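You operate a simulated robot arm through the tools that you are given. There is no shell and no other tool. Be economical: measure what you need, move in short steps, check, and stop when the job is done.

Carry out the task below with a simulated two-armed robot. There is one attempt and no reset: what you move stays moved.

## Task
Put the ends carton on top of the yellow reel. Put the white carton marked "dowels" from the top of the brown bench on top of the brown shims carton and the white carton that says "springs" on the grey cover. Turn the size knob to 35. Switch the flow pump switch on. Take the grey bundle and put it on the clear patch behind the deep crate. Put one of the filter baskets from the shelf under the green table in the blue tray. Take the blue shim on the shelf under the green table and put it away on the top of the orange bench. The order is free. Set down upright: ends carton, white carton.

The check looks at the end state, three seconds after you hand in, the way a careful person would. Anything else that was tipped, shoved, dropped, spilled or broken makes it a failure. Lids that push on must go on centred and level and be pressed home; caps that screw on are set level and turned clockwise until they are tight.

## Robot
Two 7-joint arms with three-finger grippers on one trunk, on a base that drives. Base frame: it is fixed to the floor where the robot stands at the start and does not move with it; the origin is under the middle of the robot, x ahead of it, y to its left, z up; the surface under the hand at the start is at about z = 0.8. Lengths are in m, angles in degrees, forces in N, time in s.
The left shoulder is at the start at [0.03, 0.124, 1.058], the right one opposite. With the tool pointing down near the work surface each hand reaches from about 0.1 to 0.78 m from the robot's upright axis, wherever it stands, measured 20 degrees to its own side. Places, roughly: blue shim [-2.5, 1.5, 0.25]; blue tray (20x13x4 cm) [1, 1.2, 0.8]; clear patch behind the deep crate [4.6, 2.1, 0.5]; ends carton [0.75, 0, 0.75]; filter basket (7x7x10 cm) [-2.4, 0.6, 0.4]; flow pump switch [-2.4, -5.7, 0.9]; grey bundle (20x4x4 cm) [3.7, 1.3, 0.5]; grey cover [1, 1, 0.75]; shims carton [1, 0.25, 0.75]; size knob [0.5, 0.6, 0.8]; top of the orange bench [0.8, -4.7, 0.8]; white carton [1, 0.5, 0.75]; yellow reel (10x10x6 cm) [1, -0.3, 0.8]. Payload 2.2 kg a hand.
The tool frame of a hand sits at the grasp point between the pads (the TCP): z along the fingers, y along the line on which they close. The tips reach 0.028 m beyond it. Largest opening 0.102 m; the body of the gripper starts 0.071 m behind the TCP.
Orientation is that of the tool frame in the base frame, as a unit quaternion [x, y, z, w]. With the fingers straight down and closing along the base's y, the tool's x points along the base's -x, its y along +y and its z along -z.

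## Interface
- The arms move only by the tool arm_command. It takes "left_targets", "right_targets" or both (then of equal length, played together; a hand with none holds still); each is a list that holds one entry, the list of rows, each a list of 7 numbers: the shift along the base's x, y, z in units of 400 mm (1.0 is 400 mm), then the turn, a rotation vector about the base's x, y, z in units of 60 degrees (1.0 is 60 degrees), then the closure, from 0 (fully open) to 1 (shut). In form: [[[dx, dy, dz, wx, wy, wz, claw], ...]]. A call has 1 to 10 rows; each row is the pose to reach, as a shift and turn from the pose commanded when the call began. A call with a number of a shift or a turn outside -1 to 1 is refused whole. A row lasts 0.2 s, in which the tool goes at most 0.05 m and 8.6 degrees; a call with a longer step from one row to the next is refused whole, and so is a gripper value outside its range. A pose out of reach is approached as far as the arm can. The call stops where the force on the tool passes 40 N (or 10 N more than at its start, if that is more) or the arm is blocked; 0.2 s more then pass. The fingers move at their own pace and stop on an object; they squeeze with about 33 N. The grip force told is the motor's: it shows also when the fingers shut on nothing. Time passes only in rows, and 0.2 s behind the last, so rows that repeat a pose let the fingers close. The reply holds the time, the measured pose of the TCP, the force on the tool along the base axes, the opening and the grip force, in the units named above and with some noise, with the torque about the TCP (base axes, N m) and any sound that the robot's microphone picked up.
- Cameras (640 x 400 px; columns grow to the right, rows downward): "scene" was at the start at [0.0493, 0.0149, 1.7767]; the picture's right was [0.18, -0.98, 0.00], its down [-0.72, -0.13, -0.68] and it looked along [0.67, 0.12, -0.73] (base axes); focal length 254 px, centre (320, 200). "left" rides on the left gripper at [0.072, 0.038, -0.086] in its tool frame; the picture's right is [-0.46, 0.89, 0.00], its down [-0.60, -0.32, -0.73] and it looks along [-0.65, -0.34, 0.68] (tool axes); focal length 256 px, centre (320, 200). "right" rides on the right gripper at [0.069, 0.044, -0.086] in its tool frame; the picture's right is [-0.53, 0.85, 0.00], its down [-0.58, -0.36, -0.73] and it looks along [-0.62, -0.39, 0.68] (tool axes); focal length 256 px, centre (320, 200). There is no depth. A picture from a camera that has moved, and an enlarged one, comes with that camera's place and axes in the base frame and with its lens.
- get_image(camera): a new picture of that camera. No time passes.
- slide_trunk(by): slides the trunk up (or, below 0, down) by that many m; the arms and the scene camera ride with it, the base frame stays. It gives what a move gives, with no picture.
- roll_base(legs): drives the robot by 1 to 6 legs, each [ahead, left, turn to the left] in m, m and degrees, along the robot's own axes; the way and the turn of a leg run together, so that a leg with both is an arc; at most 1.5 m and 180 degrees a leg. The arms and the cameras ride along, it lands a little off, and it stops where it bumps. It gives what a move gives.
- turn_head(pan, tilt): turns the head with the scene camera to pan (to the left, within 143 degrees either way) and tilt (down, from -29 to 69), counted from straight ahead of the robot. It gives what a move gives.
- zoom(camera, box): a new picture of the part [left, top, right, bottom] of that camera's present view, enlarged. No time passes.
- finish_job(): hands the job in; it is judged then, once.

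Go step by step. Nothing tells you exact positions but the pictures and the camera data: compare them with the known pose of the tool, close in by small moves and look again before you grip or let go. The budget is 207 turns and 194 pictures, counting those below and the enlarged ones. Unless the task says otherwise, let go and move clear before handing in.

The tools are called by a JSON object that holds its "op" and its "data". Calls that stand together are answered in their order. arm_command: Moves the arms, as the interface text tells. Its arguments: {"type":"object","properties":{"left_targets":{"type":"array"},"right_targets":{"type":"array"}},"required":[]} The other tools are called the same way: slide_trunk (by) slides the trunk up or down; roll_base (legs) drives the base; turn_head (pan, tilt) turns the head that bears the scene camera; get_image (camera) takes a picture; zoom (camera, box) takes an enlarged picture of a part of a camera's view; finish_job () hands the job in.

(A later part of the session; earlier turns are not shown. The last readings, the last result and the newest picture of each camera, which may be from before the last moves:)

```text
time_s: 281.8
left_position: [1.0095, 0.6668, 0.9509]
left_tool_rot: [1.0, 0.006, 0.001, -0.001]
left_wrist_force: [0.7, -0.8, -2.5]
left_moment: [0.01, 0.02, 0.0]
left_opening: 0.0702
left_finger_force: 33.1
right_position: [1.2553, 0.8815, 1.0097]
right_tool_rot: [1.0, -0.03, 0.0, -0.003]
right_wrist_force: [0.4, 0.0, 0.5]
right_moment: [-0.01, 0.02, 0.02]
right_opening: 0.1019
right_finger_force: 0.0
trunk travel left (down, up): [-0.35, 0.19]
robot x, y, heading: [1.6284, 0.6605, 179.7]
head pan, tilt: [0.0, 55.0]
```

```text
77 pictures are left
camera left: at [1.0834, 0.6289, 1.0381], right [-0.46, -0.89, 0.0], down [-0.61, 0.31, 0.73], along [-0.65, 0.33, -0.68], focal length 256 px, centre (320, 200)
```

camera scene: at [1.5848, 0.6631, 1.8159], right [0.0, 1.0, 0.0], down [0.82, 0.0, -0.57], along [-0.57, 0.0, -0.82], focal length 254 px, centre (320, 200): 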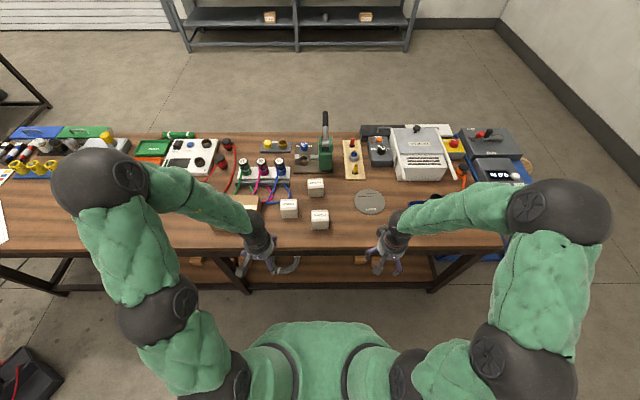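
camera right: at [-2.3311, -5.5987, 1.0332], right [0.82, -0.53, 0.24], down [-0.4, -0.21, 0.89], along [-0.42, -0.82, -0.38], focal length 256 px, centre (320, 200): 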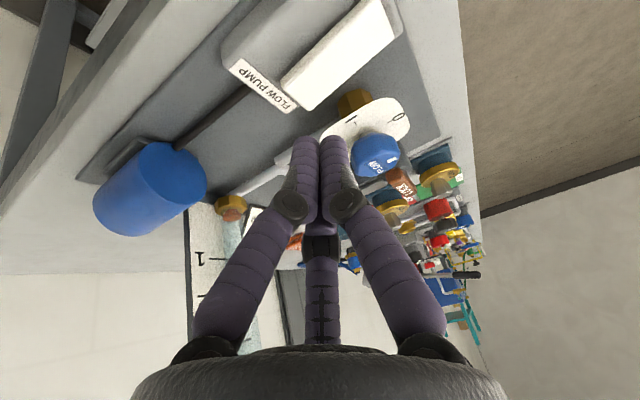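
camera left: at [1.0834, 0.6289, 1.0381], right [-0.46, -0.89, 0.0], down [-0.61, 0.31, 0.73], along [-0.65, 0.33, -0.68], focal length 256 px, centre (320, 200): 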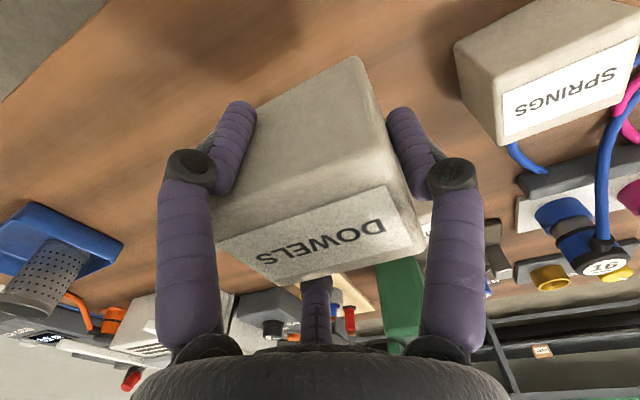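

DOWELS is held. I'll carry it over the shims carton (top ≈ x 0.885–1.03, y 0.185–0.38).

{"op": "arm_command", "data": {"left_targets": [[[0, 0, 0.11, 0, 0, 0, 1], [0, 0, 0.22, 0, 0, 0, 1], [-0.01, -0.1, 0.27, 0, 0, 0, 1], [-0.02, -0.21, 0.29, 0, 0, 0, 1], [-0.03, -0.32, 0.31, 0, 0, 0, 1], [-0.04, -0.43, 0.32, 0, 0, 0, 1], [-0.05, -0.54, 0.325, 0, 0, 0, 1], [-0.06, -0.65, 0.325, 0, 0, 0, 1], [-0.07, -0.76, 0.325, 0, 0, 0, 1], [-0.07, -0.867, 0.325, 0, 0, 0, 1]]]}}

{"op": "get_image", "data": {"camera": "left"}}

{"op": "get_image", "data": {"camera": "scene"}}

```text
time_s: 284.0
left_position: [0.9999, 0.352, 1.0727]
left_tool_rot: [1.0, 0.019, -0.004, 0.013]
left_wrist_force: [0.2, 0.0, -3.6]
left_moment: [0.04, 0.06, 0.0]
left_opening: 0.0703
left_finger_force: 33.3
left hand out of reach, approached as far as the arm can: row 9, 10
right_position: [1.2555, 0.8808, 1.0104]
right_tool_rot: [1.0, -0.03, 0.0, -0.003]
right_wrist_force: [0.4, 0.2, -0.1]
right_moment: [0.03, 0.01, -0.06]
right_opening: 0.1021
right_finger_force: 0.0
trunk travel left (down, up): [-0.35, 0.19]
robot x, y, heading: [1.6252, 0.6607, 179.7]
head pan, tilt: [0.0, 55.0]
```

```text
76 pictures are left
camera left: at [1.076, 0.3208, 1.1598], right [-0.43, -0.9, 0.03], down [-0.61, 0.31, 0.73], along [-0.67, 0.3, -0.68], focal length 256 px, centre (320, 200)
```

left: 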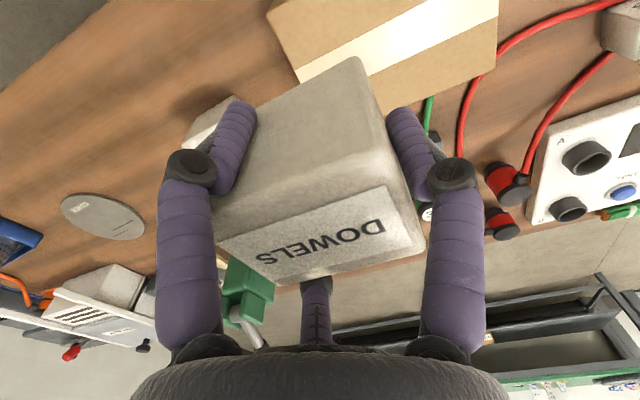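

```text
75 pictures are left
camera scene: at [1.5853, 0.66, 1.8159], right [0.0, 1.0, 0.0], down [0.82, 0.0, -0.57], along [-0.57, 0.0, -0.82], focal length 254 px, centre (320, 200)
```

scene: 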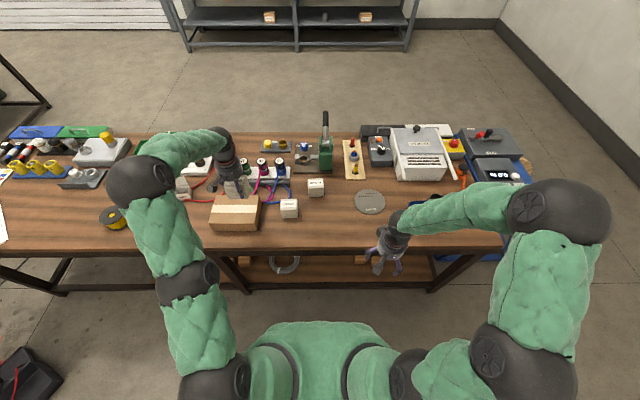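

The left hand is at its reach limit, so I'll shift the base slightly ahead and left, staying clear of the bin.

{"op": "roll_base", "data": {"legs": [[0.07, 0.05, 0]]}}

{"op": "arm_command", "data": {"left_targets": [[[0.04, 0, -0.05, 0, 0, 0, 1], [0.08, 0, -0.1, 0, 0, 0, 1], [0.1, 0, -0.15, 0, 0, 0, 1]]]}}

{"op": "get_image", "data": {"camera": "left"}}

{"op": "zoom", "data": {"camera": "scene", "box": [170, 140, 330, 250]}}

```text
time_s: 285.1
left_position: [0.9286, 0.3078, 1.0735]
left_tool_rot: [1.0, 0.019, -0.004, 0.014]
left_wrist_force: [-0.6, -0.6, -1.7]
left_moment: [0.02, -0.03, -0.01]
left_opening: 0.0703
left_finger_force: 33.2
right_position: [1.1842, 0.8327, 1.0082]
right_tool_rot: [1.0, -0.03, 0.001, -0.002]
right_wrist_force: [0.0, 0.0, -0.3]
right_moment: [0.02, -0.04, -0.01]
right_opening: 0.102
right_finger_force: 0.1
trunk travel left (down, up): [-0.35, 0.19]
robot x, y, heading: [1.5553, 0.6125, 179.8]
head pan, tilt: [0.0, 55.0]
```

```text
time_s: 285.9
left_position: [0.9688, 0.3085, 1.0139]
left_tool_rot: [1.0, 0.019, -0.005, 0.014]
left_wrist_force: [-0.1, -0.8, -2.9]
left_moment: [0.01, -0.01, 0.01]
left_opening: 0.0704
left_finger_force: 33.3
right_position: [1.1863, 0.8337, 1.0085]
right_tool_rot: [1.0, -0.029, 0.0, -0.002]
right_wrist_force: [0.0, 0.4, 0.6]
right_moment: [-0.01, 0.01, -0.01]
right_opening: 0.1019
right_finger_force: 0.2
trunk travel left (down, up): [-0.35, 0.19]
robot x, y, heading: [1.5587, 0.6122, 179.8]
head pan, tilt: [0.0, 55.0]
```

```text
74 pictures are left
camera left: at [1.0448, 0.2759, 1.1018], right [-0.43, -0.9, 0.03], down [-0.61, 0.32, 0.73], along [-0.67, 0.3, -0.68], focal length 256 px, centre (320, 200)
```

left: 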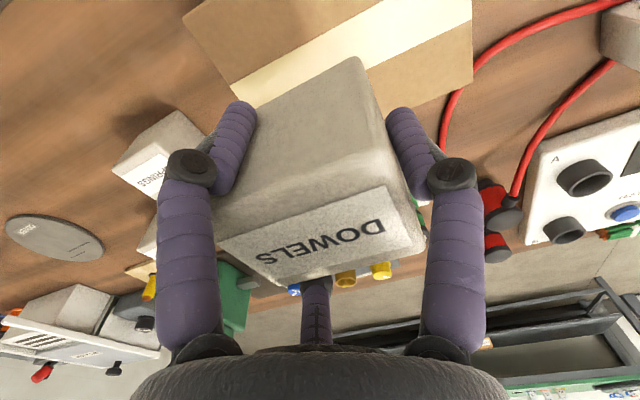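

```text
3.64 times, centred on (250, 195) of scene
camera zoom: at [1.515, 0.6142, 1.8159], right [0.01, 1.0, 0.0], down [0.82, -0.01, -0.57], along [-0.57, 0.0, -0.82], focal length 925 px, centre (574, 218)
```

zoom: 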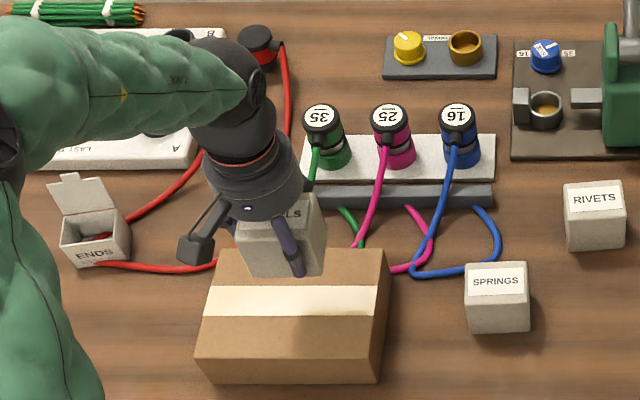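

The dowels carton is over the shims carton (top ≈0.86, centre [0.973, 0.288]). I'll level the small tilt and lower.

{"op": "arm_command", "data": {"left_targets": [[[0.01, -0.02, -0.08, 0.027, 0, 0, 1], [0.02, -0.03, -0.16, 0.027, 0, 0, 1], [0.02, -0.03, -0.2, 0.027, 0, 0, 1], [0.02, -0.03, -0.215, 0.027, 0, 0, 1]]]}}

{"op": "get_image", "data": {"camera": "left"}}

{"op": "zoom", "data": {"camera": "scene", "box": [200, 170, 300, 240]}}

```text
time_s: 286.9
left_position: [0.9773, 0.2952, 0.9288]
left_tool_rot: [1.0, 0.018, -0.005, 0.0]
left_wrist_force: [-0.3, -0.1, -2.6]
left_moment: [-0.02, -0.01, 0.0]
left_opening: 0.0703
left_finger_force: 32.7
right_position: [1.1854, 0.8345, 1.0097]
right_tool_rot: [1.0, -0.031, 0.001, -0.003]
right_wrist_force: [0.3, 0.1, 0.1]
right_moment: [0.02, -0.02, 0.01]
right_opening: 0.1021
right_finger_force: 0.1
trunk travel left (down, up): [-0.35, 0.19]
robot x, y, heading: [1.5556, 0.6081, 179.7]
head pan, tilt: [0.0, 55.0]
```

```text
72 pictures are left
camera left: at [1.053, 0.2604, 1.0149], right [-0.43, -0.9, 0.0], down [-0.61, 0.29, 0.74], along [-0.67, 0.32, -0.68], focal length 256 px, centre (320, 200)
```

left: 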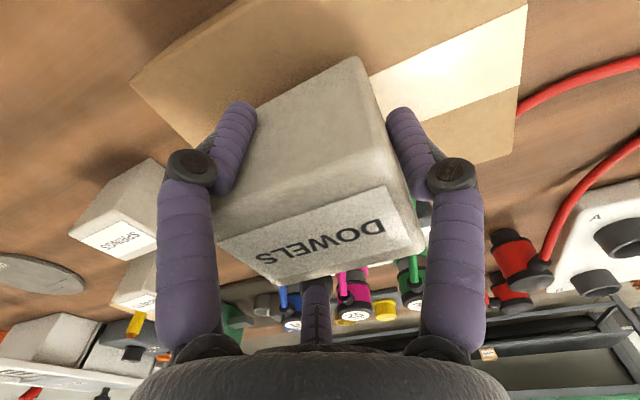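

```text
5.71 times, centred on (250, 205) of scene
camera zoom: at [1.5146, 0.6141, 1.8159], right [0.01, 1.0, 0.0], down [0.82, -0.01, -0.57], along [-0.57, 0.0, -0.82], focal length 1454 px, centre (720, 171)
```

zoom: 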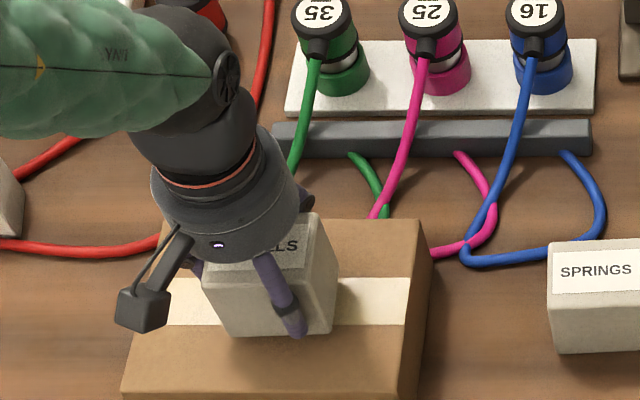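

{"op": "arm_command", "data": {"left_targets": [[[0, 0, -0.012, 0, 0, 0, 1], [0, 0, -0.024, 0, 0, 0, 1], [0, 0, -0.036, 0, 0, 0, 1]]]}}

```text
time_s: 287.7
left_position: [0.9785, 0.2964, 0.9151]
left_tool_rot: [1.0, 0.019, -0.005, 0.0]
left_wrist_force: [-0.8, -0.4, -1.5]
left_moment: [0.06, -0.01, -0.01]
left_opening: 0.0702
left_finger_force: 32.9
right_position: [1.1862, 0.8343, 1.008]
right_tool_rot: [1.0, -0.03, -0.001, -0.002]
right_wrist_force: [0.3, 0.8, -0.6]
right_moment: [0.02, -0.01, -0.02]
right_opening: 0.1021
right_finger_force: 0.1
trunk travel left (down, up): [-0.35, 0.19]
robot x, y, heading: [1.557, 0.6133, 179.5]
head pan, tilt: [0.0, 55.0]
```

{"op": "arm_command", "data": {"left_targets": [[[0, 0, -0.01, 0, 0, 0, 1], [0, 0, -0.02, 0, 0, 0, 1]]]}}

{"op": "get_image", "data": {"camera": "left"}}

```text
time_s: 288.3
left_position: [0.977, 0.2959, 0.9107]
left_tool_rot: [1.0, 0.019, -0.01, 0.002]
left_wrist_force: [5.5, 1.5, 31.1]
left_moment: [0.67, -0.22, -0.1]
left_opening: 0.0712
left_finger_force: 33.2
right_position: [1.1884, 0.8354, 1.0084]
right_tool_rot: [1.0, -0.031, -0.001, -0.001]
right_wrist_force: [0.2, -0.5, 0.4]
right_moment: [0.0, -0.02, -0.01]
right_opening: 0.1021
right_finger_force: 0.0
trunk travel left (down, up): [-0.35, 0.19]
robot x, y, heading: [1.5575, 0.6134, 179.7]
head pan, tilt: [0.0, 55.0]
```

```text
70 pictures are left
camera left: at [1.0533, 0.2603, 0.9962], right [-0.43, -0.9, 0.01], down [-0.6, 0.3, 0.74], along [-0.67, 0.31, -0.67], focal length 256 px, centre (320, 200)
```

left: 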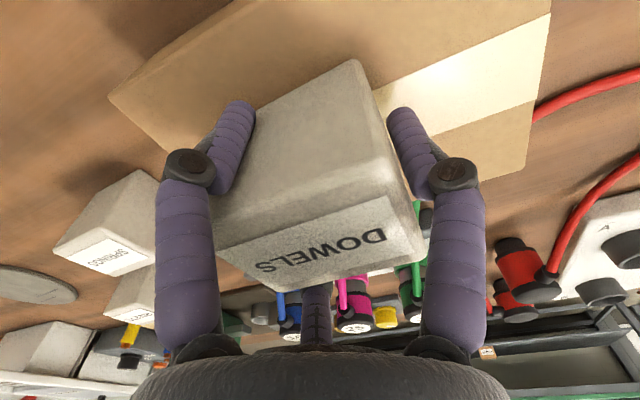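

It's in contact. I'll ease, open, and rise.

{"op": "arm_command", "data": {"left_targets": [[[0, 0, 0.008, 0, 0, 0, 1], [0, 0, 0.008, 0, 0, 0, 0.2], [0, 0, 0.008, 0, 0, 0, 0], [0, 0, 0.1, 0, 0, 0, 0], [0, 0, 0.2, 0, 0, 0, 0], [0.02, 0, 0.3, 0, 0, 0, 0], [0.1, 0.05, 0.36, 0, 0, 0, 0], [0.2, 0.1, 0.36, 0, 0, 0, 0], [0.3, 0.15, 0.36, 0, 0, 0, 0], [0.4, 0.2, 0.36, 0, 0, 0, 0]]]}}

{"op": "get_image", "data": {"camera": "left"}}

{"op": "zoom", "data": {"camera": "scene", "box": [170, 140, 400, 260]}}

```text
time_s: 290.5
left_position: [1.1386, 0.3768, 1.0528]
left_tool_rot: [1.0, 0.019, -0.005, 0.0]
left_wrist_force: [-0.4, -0.1, 0.2]
left_moment: [-0.03, 0.05, 0.0]
left_opening: 0.1019
left_finger_force: 0.1
right_position: [1.1854, 0.8345, 1.0086]
right_tool_rot: [1.0, -0.031, -0.001, -0.002]
right_wrist_force: [1.5, -0.5, -0.1]
right_moment: [-0.04, 0.01, 0.05]
right_opening: 0.1018
right_finger_force: 0.1
trunk travel left (down, up): [-0.35, 0.19]
robot x, y, heading: [1.5525, 0.6144, 179.7]
head pan, tilt: [0.0, 55.0]
```

```text
69 pictures are left
camera left: at [1.2137, 0.3415, 1.138], right [-0.43, -0.9, 0.01], down [-0.61, 0.3, 0.74], along [-0.67, 0.32, -0.68], focal length 256 px, centre (320, 200)
```

left: 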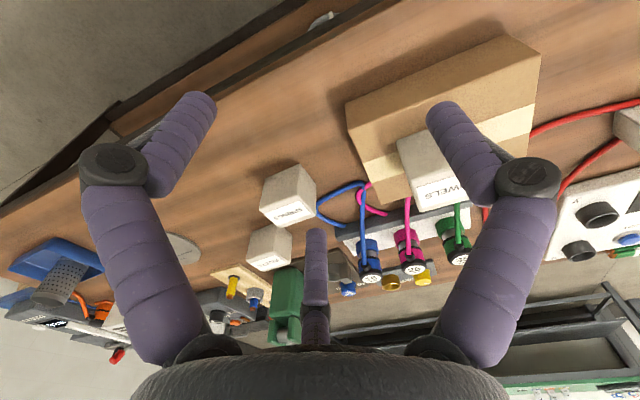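

```text
2.78 times, centred on (285, 200) of scene
camera zoom: at [1.5164, 0.6146, 1.8159], right [0.01, 1.0, 0.0], down [0.82, -0.01, -0.57], along [-0.57, 0.0, -0.82], focal length 708 px, centre (417, 200)
```

zoom: 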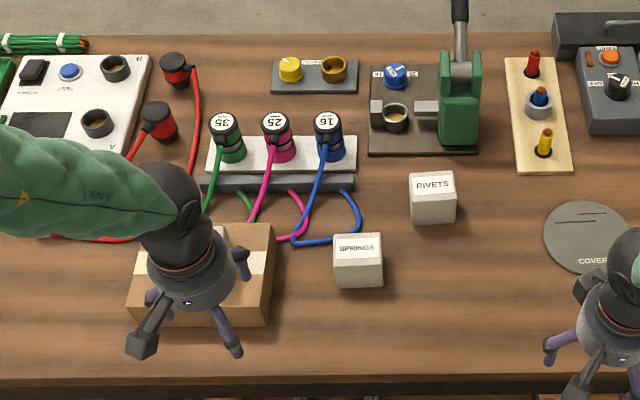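

DOWELS is on the shims carton. Now the right hand goes to SPRINGS at ≈[0.941, 0.523], while the left retreats.

{"op": "arm_command", "data": {"right_targets": [[[-0.068, -0.086, 0.01, 0, 0, 0, 0], [-0.136, -0.173, 0.01, 0, 0, 0, 0], [-0.204, -0.26, 0.01, 0, 0, 0, 0], [-0.272, -0.346, 0.01, 0, 0, 0, 0], [-0.34, -0.433, 0, 0, 0, 0, 0], [-0.408, -0.52, 0, 0, 0, 0, 0], [-0.476, -0.606, 0, 0, 0, 0, 0], [-0.544, -0.693, -0.01, 0, 0, 0, 0], [-0.6125, -0.779, -0.02, 0, 0, 0, 0]]], "left_targets": [[[0.05, -0.03, 0.02, 0, 0, 0, 0], [0.1, -0.06, 0.04, 0, 0, 0, 0], [0.15, -0.09, 0.06, 0, 0, 0, 0], [0.2, -0.12, 0.08, 0, 0, 0, 0], [0.25, -0.15, 0.1, 0, 0, 0, 0], [0.28, -0.18, 0.1, 0, 0, 0, 0], [0.28, -0.2, 0.1, 0, 0, 0, 0], [0.28, -0.2, 0.1, 0, 0, 0, 0], [0.28, -0.2, 0.1, 0, 0, 0, 0]]]}}

{"op": "get_image", "data": {"camera": "right"}}

{"op": "zoom", "data": {"camera": "scene", "box": [170, 140, 400, 260]}}

```text
time_s: 292.5
left_position: [1.2499, 0.2962, 1.0896]
left_tool_rot: [1.0, 0.019, -0.004, -0.001]
left_wrist_force: [0.1, 0.4, -0.3]
left_moment: [0.03, -0.07, 0.0]
left_opening: 0.1021
left_finger_force: 0.1
right_position: [0.9388, 0.5209, 0.9982]
right_tool_rot: [1.0, -0.03, 0.0, -0.002]
right_wrist_force: [0.4, 0.3, 0.6]
right_moment: [0.03, -0.01, -0.01]
right_opening: 0.102
right_finger_force: 0.0
trunk travel left (down, up): [-0.35, 0.19]
robot x, y, heading: [1.5583, 0.6124, 179.6]
head pan, tilt: [0.0, 55.0]
```

```text
67 pictures are left
camera right: at [1.0048, 0.4729, 1.0859], right [-0.59, -0.81, -0.01], down [-0.55, 0.4, 0.73], along [-0.59, 0.43, -0.68], focal length 256 px, centre (320, 200)
```

right: 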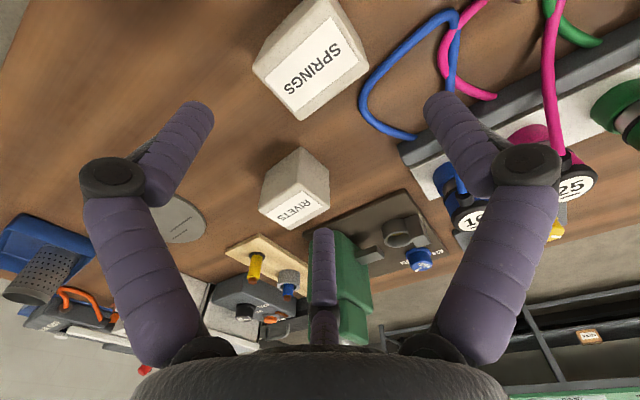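

```text
2.78 times, centred on (285, 200) of scene
camera zoom: at [1.5137, 0.6124, 1.8158], right [0.01, 1.0, 0.0], down [0.82, -0.01, -0.57], along [-0.57, 0.0, -0.82], focal length 708 px, centre (417, 200)
```

zoom: 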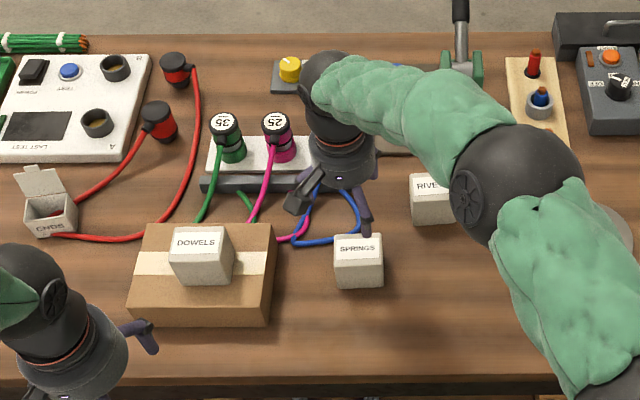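

SPRINGS is centred at ≈[0.945, 0.527]. I'll descend, grip and lift.

{"op": "arm_command", "data": {"right_targets": [[[0.01, 0.016, -0.1, 0, 0, 0, 0], [0.015, 0.016, -0.2, 0, 0, 0, 0], [0.015, 0.016, -0.3, 0, 0, 0, 0], [0.015, 0.016, -0.38, 0, 0, 0, 0], [0.015, 0.016, -0.38, 0, 0, 0, 1], [0.015, 0.016, -0.38, 0, 0, 0, 1], [0.015, 0.016, -0.38, 0, 0, 0, 1], [0.015, 0.016, -0.28, 0, 0, 0, 1], [0.015, 0.016, -0.18, 0, 0, 0, 1], [0.015, 0.016, -0.06, 0, 0, 0, 1]]]}}

{"op": "roll_base", "data": {"legs": [[0, -0.15, 0.2]]}}

{"op": "get_image", "data": {"camera": "right"}}

{"op": "zoom", "data": {"camera": "scene", "box": [200, 140, 430, 260]}}

```text
time_s: 294.7
left_position: [1.2502, 0.2954, 1.0902]
left_tool_rot: [1.0, 0.018, -0.006, 0.0]
left_wrist_force: [-0.2, -0.2, 0.6]
left_moment: [0.01, 0.01, 0.02]
left_opening: 0.1021
left_finger_force: 0.0
right_position: [0.9494, 0.5274, 0.9762]
right_tool_rot: [1.0, -0.031, 0.001, -0.003]
right_wrist_force: [0.6, 0.0, -3.3]
right_moment: [-0.02, 0.08, 0.0]
right_opening: 0.0704
right_finger_force: 33.2
trunk travel left (down, up): [-0.35, 0.19]
robot x, y, heading: [1.5561, 0.6166, 179.5]
head pan, tilt: [0.0, 55.0]
```

```text
time_s: 296.1
left_position: [1.2503, 0.4434, 1.0905]
left_tool_rot: [1.0, 0.017, -0.005, 0.0]
left_wrist_force: [-0.6, 0.1, 0.5]
left_moment: [-0.03, -0.01, 0.0]
left_opening: 0.102
left_finger_force: 0.1
right_position: [0.9477, 0.6793, 0.9754]
right_tool_rot: [1.0, -0.031, 0.0, -0.002]
right_wrist_force: [0.1, 1.2, -1.8]
right_moment: [-0.05, 0.0, 0.01]
right_opening: 0.0707
right_finger_force: 32.8
trunk travel left (down, up): [-0.35, 0.19]
robot x, y, heading: [1.5552, 0.7608, 179.5]
head pan, tilt: [0.0, 55.0]
```

```text
65 pictures are left
camera right: at [1.014, 0.6307, 1.0635], right [-0.59, -0.81, 0.0], down [-0.55, 0.4, 0.73], along [-0.59, 0.43, -0.68], focal length 256 px, centre (320, 200)
```

right: 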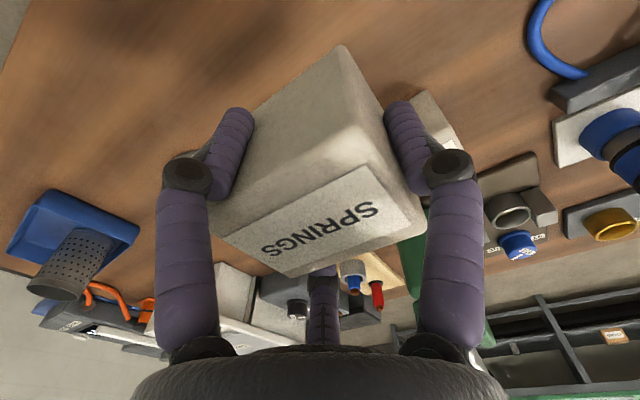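

```text
2.78 times, centred on (315, 200) of scene
camera zoom: at [1.516, 0.7636, 1.8159], right [0.01, 1.0, 0.0], down [0.82, -0.01, -0.57], along [-0.57, 0.0, -0.82], focal length 708 px, centre (334, 200)
```

zoom: 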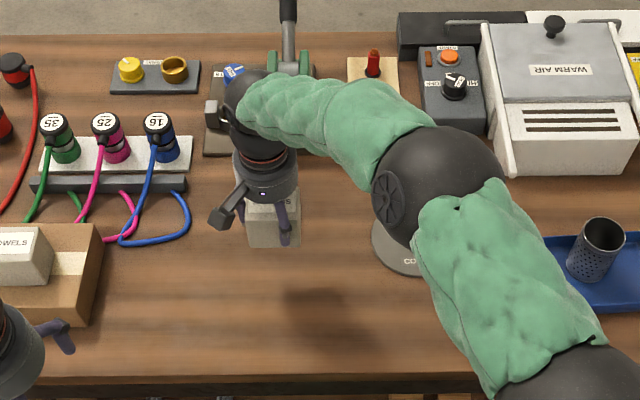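

SPRINGS is held. I'll carry it over the cover centre ≈[0.889, 0.902].

{"op": "arm_command", "data": {"right_targets": [[[-0.01, 0.11, 0, 0, 0, 0, 1], [-0.04, 0.22, 0, 0, 0, 0, 1], [-0.08, 0.33, 0, 0, 0, 0, 1], [-0.11, 0.44, 0, 0, 0, 0, 1], [-0.147, 0.557, 0, 0, 0, 0, 1]]]}}

{"op": "get_image", "data": {"camera": "right"}}

{"op": "zoom", "data": {"camera": "scene", "box": [280, 140, 440, 260]}}

```text
time_s: 297.3
left_position: [1.2497, 0.4449, 1.0897]
left_tool_rot: [1.0, 0.019, -0.004, 0.0]
left_wrist_force: [0.0, 0.5, 0.0]
left_moment: [-0.05, -0.03, 0.01]
left_opening: 0.1018
left_finger_force: 0.1
right_position: [0.8904, 0.9019, 0.9783]
right_tool_rot: [1.0, -0.031, 0.0, -0.001]
right_wrist_force: [0.3, 0.2, -3.4]
right_moment: [0.0, -0.04, -0.05]
right_opening: 0.0706
right_finger_force: 33.0
trunk travel left (down, up): [-0.35, 0.19]
robot x, y, heading: [1.56, 0.7625, 179.6]
head pan, tilt: [0.0, 55.0]
```

```text
63 pictures are left
camera right: at [0.9568, 0.8541, 1.065], right [-0.59, -0.81, 0.0], down [-0.55, 0.4, 0.73], along [-0.59, 0.43, -0.68], focal length 256 px, centre (320, 200)
```

right: 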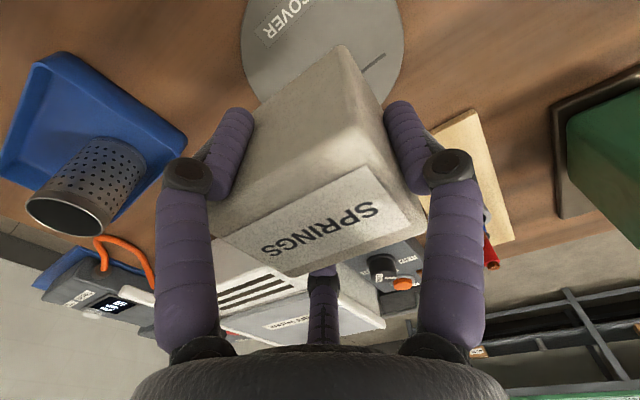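

```text
3.33 times, centred on (360, 200) of scene
camera zoom: at [1.5153, 0.7637, 1.8159], right [0.01, 1.0, 0.0], down [0.82, -0.01, -0.57], along [-0.57, 0.0, -0.82], focal length 848 px, centre (187, 200)
```

zoom: 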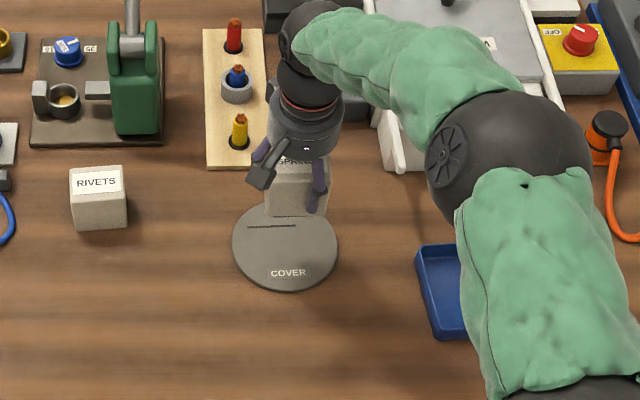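

It's exactly over the cover. I'll lower it.

{"op": "arm_command", "data": {"right_targets": [[[0, 0, -0.1, 0, 0, 0, 1], [0, 0, -0.2, 0, 0, 0, 1], [0, 0, -0.26, 0, 0, 0, 1], [0, 0, -0.275, 0, 0, 0, 1], [0, 0, -0.285, 0, 0, 0, 1]]]}}

{"op": "get_image", "data": {"camera": "right"}}

```text
time_s: 298.5
left_position: [1.2488, 0.4442, 1.0904]
left_tool_rot: [1.0, 0.017, -0.003, 0.0]
left_wrist_force: [-0.4, 0.2, -0.3]
left_moment: [-0.03, -0.01, -0.01]
left_opening: 0.1021
left_finger_force: 0.0
right_position: [0.888, 0.9006, 0.862]
right_tool_rot: [0.999, -0.032, 0.0, -0.003]
right_wrist_force: [1.1, 0.1, -2.9]
right_moment: [-0.01, 0.02, -0.01]
right_opening: 0.0704
right_finger_force: 33.3
trunk travel left (down, up): [-0.35, 0.19]
robot x, y, heading: [1.5584, 0.7656, 179.4]
head pan, tilt: [0.0, 55.0]
```

```text
61 pictures are left
camera right: at [0.954, 0.8525, 0.9496], right [-0.59, -0.81, 0.0], down [-0.55, 0.4, 0.73], along [-0.59, 0.43, -0.68], focal length 256 px, centre (320, 200)
```

right: 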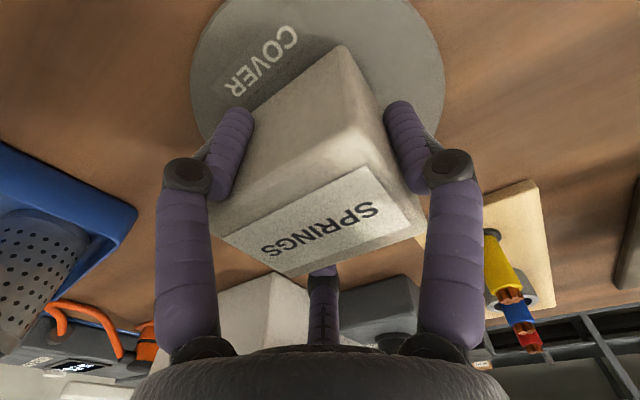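

{"op": "arm_command", "data": {"right_targets": [[[0, 0, -0.01, 0, 0, 0, 1], [0, 0, -0.02, 0, 0, 0, 1]]]}}

```text
time_s: 299.1
left_position: [1.25, 0.4438, 1.0901]
left_tool_rot: [1.0, 0.017, -0.006, 0.0]
left_wrist_force: [0.1, 0.7, 0.2]
left_moment: [-0.02, -0.02, -0.03]
left_opening: 0.1018
left_finger_force: 0.1
right_position: [0.8872, 0.8993, 0.8562]
right_tool_rot: [0.999, -0.032, -0.002, -0.003]
right_wrist_force: [1.8, -1.5, 9.7]
right_moment: [-0.24, -0.24, 0.05]
right_opening: 0.0704
right_finger_force: 32.6
trunk travel left (down, up): [-0.35, 0.19]
robot x, y, heading: [1.5614, 0.761, 179.5]
head pan, tilt: [0.0, 55.0]
```

Gentle contact (about 10 N). I'll open and rise.

{"op": "arm_command", "data": {"right_targets": [[[0, 0, 0, 0, 0, 0, 0.2], [0, 0, 0, 0, 0, 0, 0], [0, 0, 0.1, 0, 0, 0, 0], [0, 0, 0.2, 0, 0, 0, 0], [0, 0, 0.3, 0, 0, 0, 0], [0.08, 0.02, 0.38, 0, 0, 0, 0], [0.18, 0.04, 0.42, 0, 0, 0, 0], [0.28, 0.06, 0.46, 0, 0, 0, 0], [0.4, 0.06, 0.46, 0, 0, 0, 0], [0.5, 0.06, 0.46, 0, 0, 0, 0]]]}}

{"op": "get_image", "data": {"camera": "scene"}}

{"op": "zoom", "data": {"camera": "scene", "box": [200, 140, 440, 260]}}

```text
time_s: 301.3
left_position: [1.2517, 0.4444, 1.0909]
left_tool_rot: [1.0, 0.019, -0.005, 0.0]
left_wrist_force: [-0.6, -0.3, -0.4]
left_moment: [-0.03, 0.04, 0.02]
left_opening: 0.1017
left_finger_force: 0.1
right_position: [1.0894, 0.9246, 1.0401]
right_tool_rot: [0.999, -0.033, -0.001, -0.002]
right_wrist_force: [0.4, 0.3, 0.3]
right_moment: [-0.02, 0.01, -0.02]
right_opening: 0.102
right_finger_force: 0.0
trunk travel left (down, up): [-0.35, 0.19]
robot x, y, heading: [1.5577, 0.7582, 179.3]
head pan, tilt: [0.0, 55.0]
```

```text
60 pictures are left
camera scene: at [1.5178, 0.762, 1.8159], right [0.01, 1.0, 0.0], down [0.82, -0.01, -0.57], along [-0.57, 0.0, -0.82], focal length 254 px, centre (320, 200)
```

scene: 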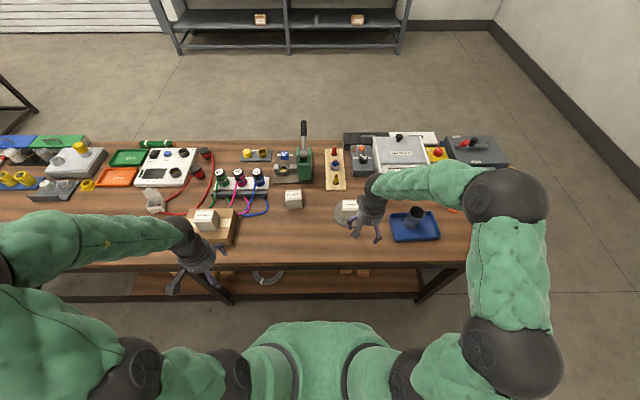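

```text
2.67 times, centred on (320, 200) of scene
camera zoom: at [1.5178, 0.762, 1.8159], right [0.01, 1.0, 0.0], down [0.82, -0.01, -0.57], along [-0.57, 0.0, -0.82], focal length 678 px, centre (320, 200)
```

zoom: 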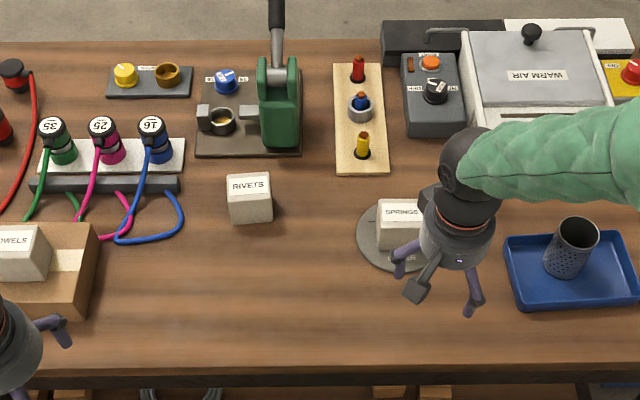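

SPRINGS stands on the cover, and the basket is in the tray. Next is the grey bundle on the low table. I'll retract the right hand, then drive out and turn to face +x.

{"op": "arm_command", "data": {"right_targets": [[[0.1, 0, 0.05, 0, 0, 0, 0], [0.2, 0, 0.1, 0, 0, 0, 0], [0.3, 0, 0.15, 0, 0, 0, 0], [0.4, 0, 0.15, 0, 0, 0, 0]]]}}

{"op": "roll_base", "data": {"legs": [[-0.1, -0.8, 0], [-0.4, 0, 0], [0, 0, 180]]}}

{"op": "turn_head", "data": {"pan": 0, "tilt": 30}}

{"op": "get_image", "data": {"camera": "scene"}}

{"op": "turn_head", "data": {"pan": -50, "tilt": 30}}

{"op": "get_image", "data": {"camera": "scene"}}

```text
time_s: 302.3
left_position: [1.2526, 0.4429, 1.0907]
left_tool_rot: [1.0, 0.018, -0.005, 0.0]
left_wrist_force: [1.0, 0.2, -0.5]
left_moment: [0.02, 0.03, 0.03]
left_opening: 0.1021
left_finger_force: 0.1
right_position: [1.2509, 0.922, 1.0971]
right_tool_rot: [0.999, -0.032, 0.0, -0.003]
right_wrist_force: [-0.2, -0.3, -0.3]
right_moment: [0.04, 0.03, -0.01]
right_opening: 0.1019
right_finger_force: 0.0
trunk travel left (down, up): [-0.35, 0.19]
robot x, y, heading: [1.5585, 0.7608, 179.5]
head pan, tilt: [0.0, 55.0]
```

```text
time_s: 316.1
left_position: [2.3664, 1.8854, 1.0893]
left_tool_rot: [-0.016, 1.0, 0.001, 0.005]
left_wrist_force: [0.7, -0.3, -0.1]
left_moment: [0.03, 0.02, -0.01]
left_opening: 0.1018
left_finger_force: 0.1
right_position: [2.3642, 1.404, 1.0979]
right_tool_rot: [0.034, 0.999, -0.003, 0.0]
right_wrist_force: [0.0, 0.5, 0.6]
right_moment: [-0.02, -0.01, 0.0]
right_opening: 0.1021
right_finger_force: 0.0
trunk travel left (down, up): [-0.35, 0.19]
robot x, y, heading: [2.0611, 1.5685, -0.9]
head pan, tilt: [0.0, 55.0]
```

```text
time_s: 317.0
left_position: [2.3675, 1.8848, 1.0903]
left_tool_rot: [-0.016, 1.0, -0.001, 0.006]
left_wrist_force: [0.8, -0.2, -0.9]
left_moment: [0.02, 0.01, 0.0]
left_opening: 0.102
left_finger_force: 0.1
right_position: [2.3659, 1.4053, 1.0967]
right_tool_rot: [0.035, 0.999, -0.004, -0.001]
right_wrist_force: [-0.3, 0.0, -0.3]
right_moment: [0.03, -0.02, -0.01]
right_opening: 0.102
right_finger_force: 0.1
trunk travel left (down, up): [-0.35, 0.19]
robot x, y, heading: [2.0579, 1.5689, -0.9]
head pan, tilt: [0.0, 30.0]
```

```text
58 pictures are left
camera scene: at [2.1189, 1.568, 1.8519], right [-0.01, -1.0, 0.0], down [-0.5, 0.01, -0.87], along [0.87, -0.01, -0.5], focal length 254 px, centre (320, 200)
```

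scene: 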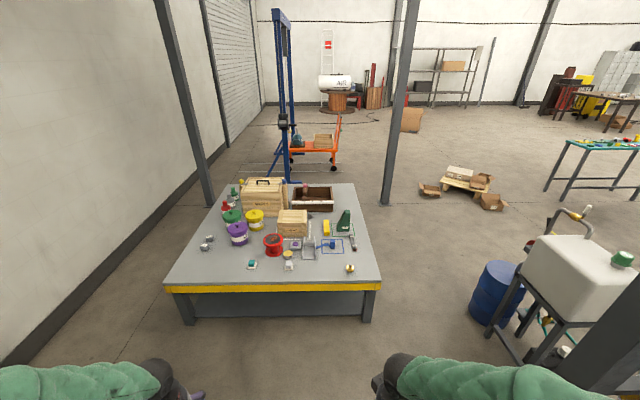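

```text
time_s: 318.1
left_position: [2.3671, 1.8842, 1.0896]
left_tool_rot: [-0.016, 1.0, 0.0, 0.005]
left_wrist_force: [0.3, -0.2, -0.3]
left_moment: [0.04, -0.01, -0.02]
left_opening: 0.1023
left_finger_force: 0.1
right_position: [2.3653, 1.4047, 1.0979]
right_tool_rot: [0.034, 0.999, -0.003, 0.0]
right_wrist_force: [-0.2, 0.3, 0.9]
right_moment: [0.02, -0.02, -0.01]
right_opening: 0.1019
right_finger_force: 0.0
trunk travel left (down, up): [-0.35, 0.19]
robot x, y, heading: [2.0578, 1.5684, -0.6]
head pan, tilt: [-50.0, 30.0]
```

```text
57 pictures are left
camera scene: at [2.0858, 1.4992, 1.8519], right [-0.77, -0.63, 0.0], down [-0.32, 0.39, -0.87], along [0.55, -0.67, -0.5], focal length 254 px, centre (320, 200)
```

scene: 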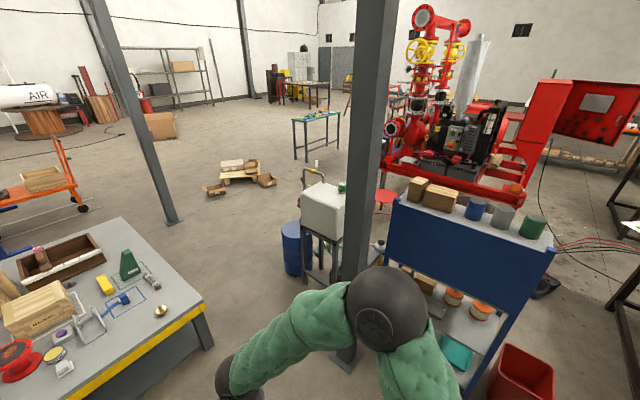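

{"op": "turn_head", "data": {"pan": 0, "tilt": 30}}

{"op": "zoom", "data": {"camera": "scene", "box": [180, 165, 390, 295]}}

```text
time_s: 319.3
left_position: [2.3664, 1.8845, 1.0901]
left_tool_rot: [-0.016, 1.0, 0.0, 0.005]
left_wrist_force: [0.2, 0.1, 0.1]
left_moment: [0.02, -0.02, -0.01]
left_opening: 0.1019
left_finger_force: 0.2
right_position: [2.3657, 1.4058, 1.0974]
right_tool_rot: [0.035, 0.999, -0.003, -0.001]
right_wrist_force: [0.1, -0.2, 1.1]
right_moment: [0.03, 0.01, 0.03]
right_opening: 0.1019
right_finger_force: 0.1
trunk travel left (down, up): [-0.35, 0.19]
robot x, y, heading: [2.0592, 1.5639, -0.5]
head pan, tilt: [0.0, 30.0]
```

```text
3.05 times, centred on (285, 230) of scene
camera zoom: at [2.1189, 1.5679, 1.8519], right [-0.01, -1.0, 0.0], down [-0.5, 0.01, -0.87], along [0.87, -0.01, -0.5], focal length 775 px, centre (427, 109)
```

zoom: 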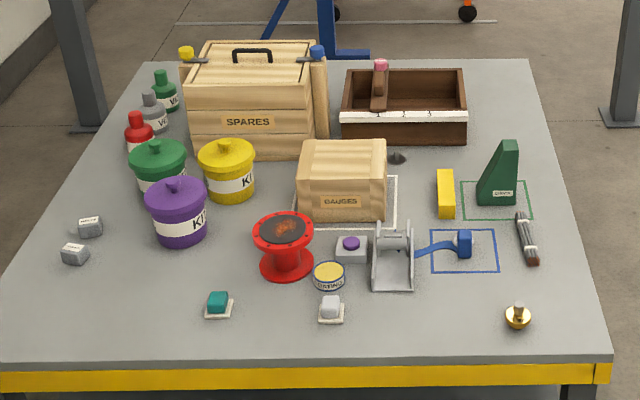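

The grey bundle lies along x at ≈[3.735, 1.286] on the low table (z≈0.5), and the tall SPARES crate stands at ≈[4.3, 2.1]. I'll drive up to the table front.

{"op": "roll_base", "data": {"legs": [[0.9, -0.06, 0.7]]}}

{"op": "slide_trunk", "data": {"by": -0.3}}

{"op": "turn_head", "data": {"pan": -10, "tilt": 45}}

{"op": "get_image", "data": {"camera": "scene"}}

{"op": "zoom", "data": {"camera": "scene", "box": [300, 150, 420, 240]}}

```text
time_s: 324.1
left_position: [3.272, 1.8187, 1.09]
left_tool_rot: [-0.019, 1.0, 0.0, 0.004]
left_wrist_force: [0.3, -0.3, -0.5]
left_moment: [0.01, 0.02, -0.04]
left_opening: 0.1018
left_finger_force: 0.1
right_position: [3.2742, 1.3399, 1.097]
right_tool_rot: [0.03, 1.0, -0.002, 0.0]
right_wrist_force: [-0.3, 0.6, -0.7]
right_moment: [-0.01, 0.0, 0.01]
right_opening: 0.1022
right_finger_force: 0.1
trunk travel left (down, up): [-0.35, 0.19]
robot x, y, heading: [2.9677, 1.4998, -0.3]
head pan, tilt: [0.0, 30.0]
```

```text
time_s: 327.1
left_position: [3.2707, 1.8189, 0.791]
left_tool_rot: [-0.019, 1.0, 0.0, 0.006]
left_wrist_force: [0.3, -0.1, 0.5]
left_moment: [0.0, 0.01, 0.01]
left_opening: 0.1022
left_finger_force: 0.1
right_position: [3.2731, 1.339, 0.7973]
right_tool_rot: [0.03, 1.0, -0.003, -0.001]
right_wrist_force: [-0.7, 0.5, 0.8]
right_moment: [0.04, 0.01, -0.05]
right_opening: 0.1017
right_finger_force: 0.1
trunk travel left (down, up): [-0.05, 0.49]
robot x, y, heading: [2.9654, 1.4984, -0.4]
head pan, tilt: [0.0, 30.0]
```

```text
time_s: 327.9
left_position: [3.272, 1.8191, 0.7901]
left_tool_rot: [-0.019, 1.0, 0.0, 0.006]
left_wrist_force: [-0.3, -0.9, 0.0]
left_moment: [0.01, 0.01, -0.01]
left_opening: 0.102
left_finger_force: 0.0
right_position: [3.2722, 1.3401, 0.7972]
right_tool_rot: [0.03, 1.0, -0.003, 0.0]
right_wrist_force: [-0.2, 0.6, -0.3]
right_moment: [0.0, 0.01, 0.03]
right_opening: 0.1021
right_finger_force: 0.1
trunk travel left (down, up): [-0.05, 0.49]
robot x, y, heading: [2.9653, 1.5016, -0.3]
head pan, tilt: [-10.0, 45.0]
```

```text
55 pictures are left
camera scene: at [3.0156, 1.4866, 1.5294], right [-0.18, -0.98, 0.0], down [-0.7, 0.13, -0.71], along [0.7, -0.13, -0.71], focal length 254 px, centre (320, 200)
```

scene: 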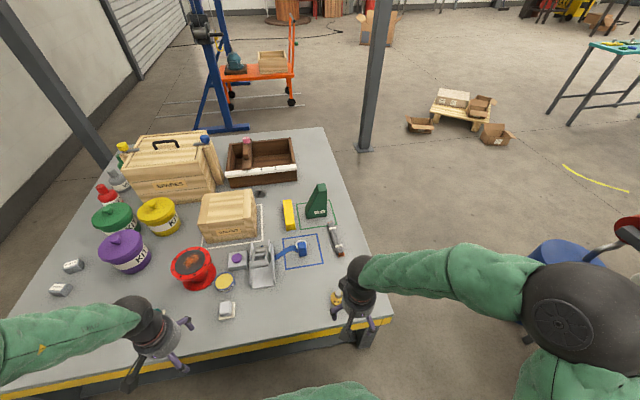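

```text
4.44 times, centred on (360, 195) of scene
camera zoom: at [3.0156, 1.4866, 1.5294], right [-0.18, -0.98, 0.0], down [-0.7, 0.13, -0.71], along [0.7, -0.13, -0.71], focal length 1131 px, centre (142, 222)
```

zoom: 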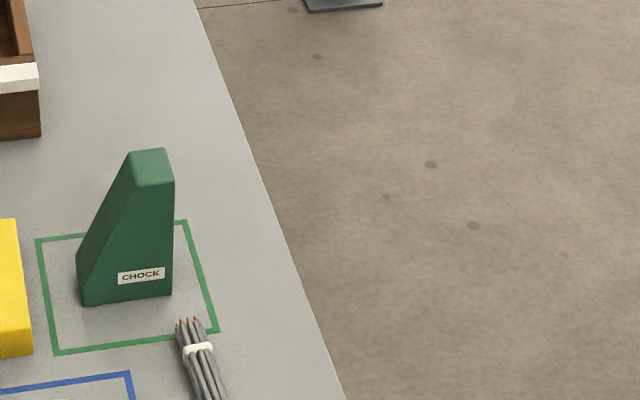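

The bundle is at ≈[3.73, 1.277]. I'll bring the right hand toward it.

{"op": "arm_command", "data": {"right_targets": [[[0.1, -0.015, 0, 0, 0, 0, 0.3], [0.2, -0.03, 0, 0, 0, 0, 0.3], [0.3, -0.045, 0, 0, 0, 0, 0.3], [0.4, -0.06, 0, 0, 0, 0, 0.3], [0.5, -0.075, 0, 0, 0, 0, 0.3], [0.6, -0.09, -0.02, 0, 0, 0, 0.3], [0.7, -0.105, -0.04, 0, 0, 0, 0.3], [0.8, -0.12, -0.08, 0, 0, 0, 0.3], [0.9, -0.135, -0.12, 0, 0, 0, 0.3], [1.0, -0.15, -0.18, 0, 0, 0, 0.3]]]}}

{"op": "get_image", "data": {"camera": "right"}}

{"op": "zoom", "data": {"camera": "scene", "box": [260, 170, 400, 300]}}

```text
time_s: 330.1
left_position: [3.2722, 1.8187, 0.7898]
left_tool_rot: [-0.02, 1.0, 0.0, 0.005]
left_wrist_force: [0.4, 0.5, -0.2]
left_moment: [0.01, 0.0, 0.01]
left_opening: 0.1021
left_finger_force: 0.1
right_position: [3.6739, 1.2793, 0.724]
right_tool_rot: [0.031, 1.0, -0.002, -0.001]
right_wrist_force: [0.0, -0.7, 0.2]
right_moment: [0.01, 0.02, 0.02]
right_opening: 0.0714
right_finger_force: 0.0
trunk travel left (down, up): [-0.05, 0.49]
robot x, y, heading: [2.963, 1.5, -0.3]
head pan, tilt: [-10.0, 45.0]
```

```text
53 pictures are left
camera right: at [3.6071, 1.3273, 0.8113], right [0.58, 0.81, 0.0], down [0.55, -0.4, 0.73], along [0.59, -0.43, -0.68], focal length 256 px, centre (320, 200)
```

right: 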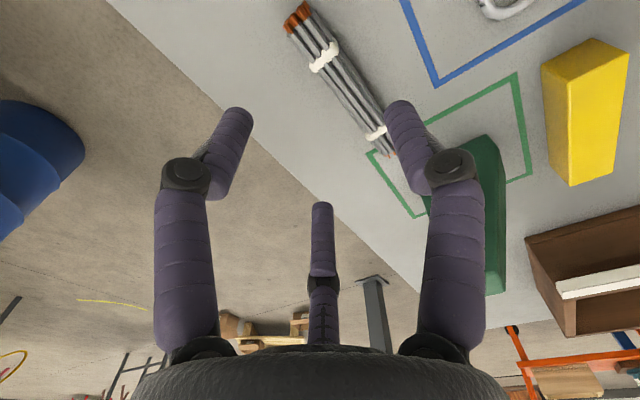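

```text
3.08 times, centred on (330, 235) of scene
camera zoom: at [3.0167, 1.4865, 1.5292], right [-0.18, -0.98, 0.0], down [-0.7, 0.13, -0.71], along [0.7, -0.13, -0.71], focal length 783 px, centre (289, 92)
```

zoom: 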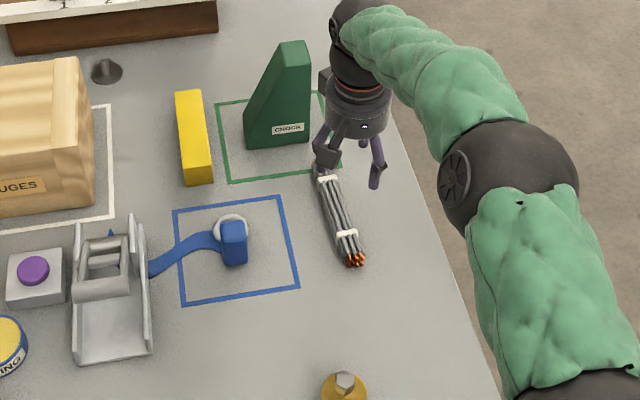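

The bundle centre is [3.738, 1.275], axis z≈0.523. I'll move above it and descend.

{"op": "arm_command", "data": {"right_targets": [[[0.1, -0.01, -0.05, 0, 0, 0, 0.3], [0.155, -0.01, -0.13, 0, 0, 0, 0.3], [0.155, -0.01, -0.22, 0, 0, 0, 0.3], [0.155, -0.01, -0.31, 0, 0, 0, 0.3], [0.155, -0.01, -0.4, 0, 0, 0, 0.3], [0.155, -0.01, -0.445, 0, 0, 0, 0.3], [0.155, -0.01, -0.475, 0, 0, 0, 0.3]]]}}

{"op": "get_image", "data": {"camera": "right"}}

```text
time_s: 331.7
left_position: [3.2717, 1.8193, 0.7906]
left_tool_rot: [-0.02, 1.0, 0.0, 0.006]
left_wrist_force: [0.3, -0.1, 0.2]
left_moment: [0.03, 0.0, 0.01]
left_opening: 0.102
left_finger_force: 0.1
right_position: [3.6985, 1.2803, 0.5618]
right_tool_rot: [0.03, 1.0, -0.002, 0.0]
right_wrist_force: [-0.4, -0.7, 0.5]
right_moment: [0.0, 0.0, 0.01]
right_opening: 0.0713
right_finger_force: 0.0
right hand out of reach, approached as far as the arm can: row 2, 3, 4, 5, 6, 7
trunk travel left (down, up): [-0.05, 0.49]
robot x, y, heading: [2.9648, 1.5008, -0.4]
head pan, tilt: [-10.0, 45.0]
```

```text
51 pictures are left
camera right: at [3.6311, 1.329, 0.6485], right [0.58, 0.81, 0.0], down [0.55, -0.39, 0.73], along [0.59, -0.43, -0.68], focal length 256 px, centre (320, 200)
```

right: 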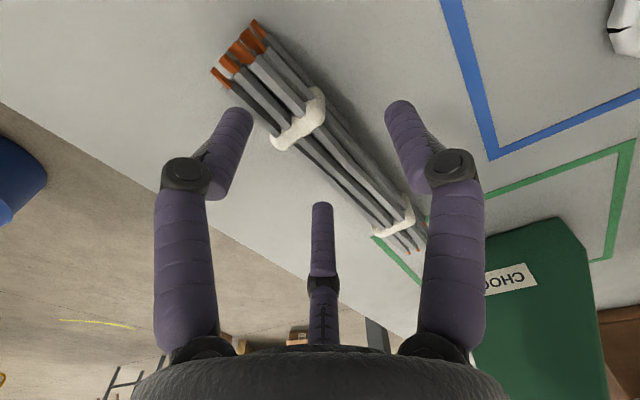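

The hand is at its reach limit, so I'll tilt it 20° forward to extend the reach.

{"op": "arm_command", "data": {"right_targets": [[[0, 0, 0.03, 0, -0.08, 0, 0.3], [0, 0, 0.03, 0, -0.16, 0, 0.3], [0, 0, 0.03, 0, -0.24, 0, 0.3], [0, 0, 0.03, 0, -0.33, 0, 0.3]]]}}

```text
time_s: 332.7
left_position: [3.2714, 1.8181, 0.7906]
left_tool_rot: [-0.019, 1.0, 0.001, 0.005]
left_wrist_force: [-0.2, 1.0, 0.3]
left_moment: [0.02, 0.01, 0.04]
left_opening: 0.102
left_finger_force: 0.1
right_position: [3.6977, 1.281, 0.5754]
right_tool_rot: [0.03, 0.984, 0.003, 0.173]
right_wrist_force: [0.4, -0.4, 0.2]
right_moment: [-0.01, 0.01, -0.01]
right_opening: 0.0714
right_finger_force: 0.0
trunk travel left (down, up): [-0.05, 0.49]
robot x, y, heading: [2.9591, 1.5027, -0.5]
head pan, tilt: [-10.0, 45.0]
```

{"op": "arm_command", "data": {"right_targets": [[[0.05, -0.012, -0.02, 0, 0, 0, 0.3], [0.1, -0.012, -0.05, 0, 0, 0, 0.3], [0.1, -0.012, -0.08, 0, 0, 0, 0.3], [0.1, -0.012, -0.098, 0, 0, 0, 0.3]]]}}

{"op": "get_image", "data": {"camera": "right"}}

```text
time_s: 333.3
left_position: [3.2697, 1.8185, 0.7906]
left_tool_rot: [-0.02, 1.0, 0.0, 0.005]
left_wrist_force: [0.3, 0.4, 0.5]
left_moment: [0.03, 0.03, 0.03]
left_opening: 0.1022
left_finger_force: 0.1
right_position: [3.7401, 1.2659, 0.5658]
right_tool_rot: [0.034, 0.983, -0.001, 0.179]
right_wrist_force: [-9.7, -5.3, 18.6]
right_moment: [-0.5, 1.15, -0.04]
right_opening: 0.0843
right_finger_force: 9.7
trunk travel left (down, up): [-0.05, 0.49]
robot x, y, heading: [2.9658, 1.5009, -0.4]
head pan, tilt: [-10.0, 45.0]
stopped in row 3 (right hand): the force on the tool passed its limit at 48 N (the readings are from after the stop); the commanded pose is now the measured one
```

```text
50 pictures are left
camera right: at [3.6483, 1.3165, 0.6235], right [0.55, 0.81, 0.2], down [0.26, -0.39, 0.88], along [0.79, -0.44, -0.42], focal length 256 px, centre (320, 200)
```

right: 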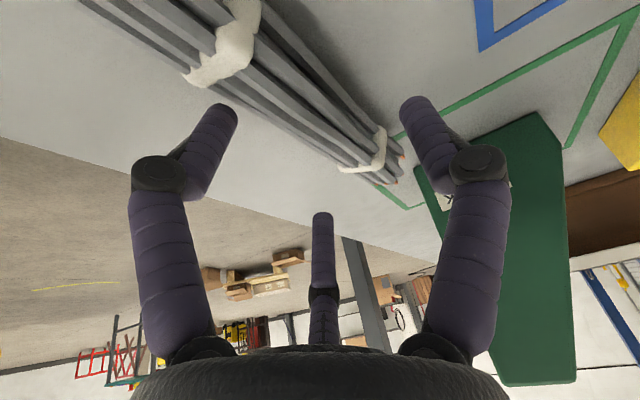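

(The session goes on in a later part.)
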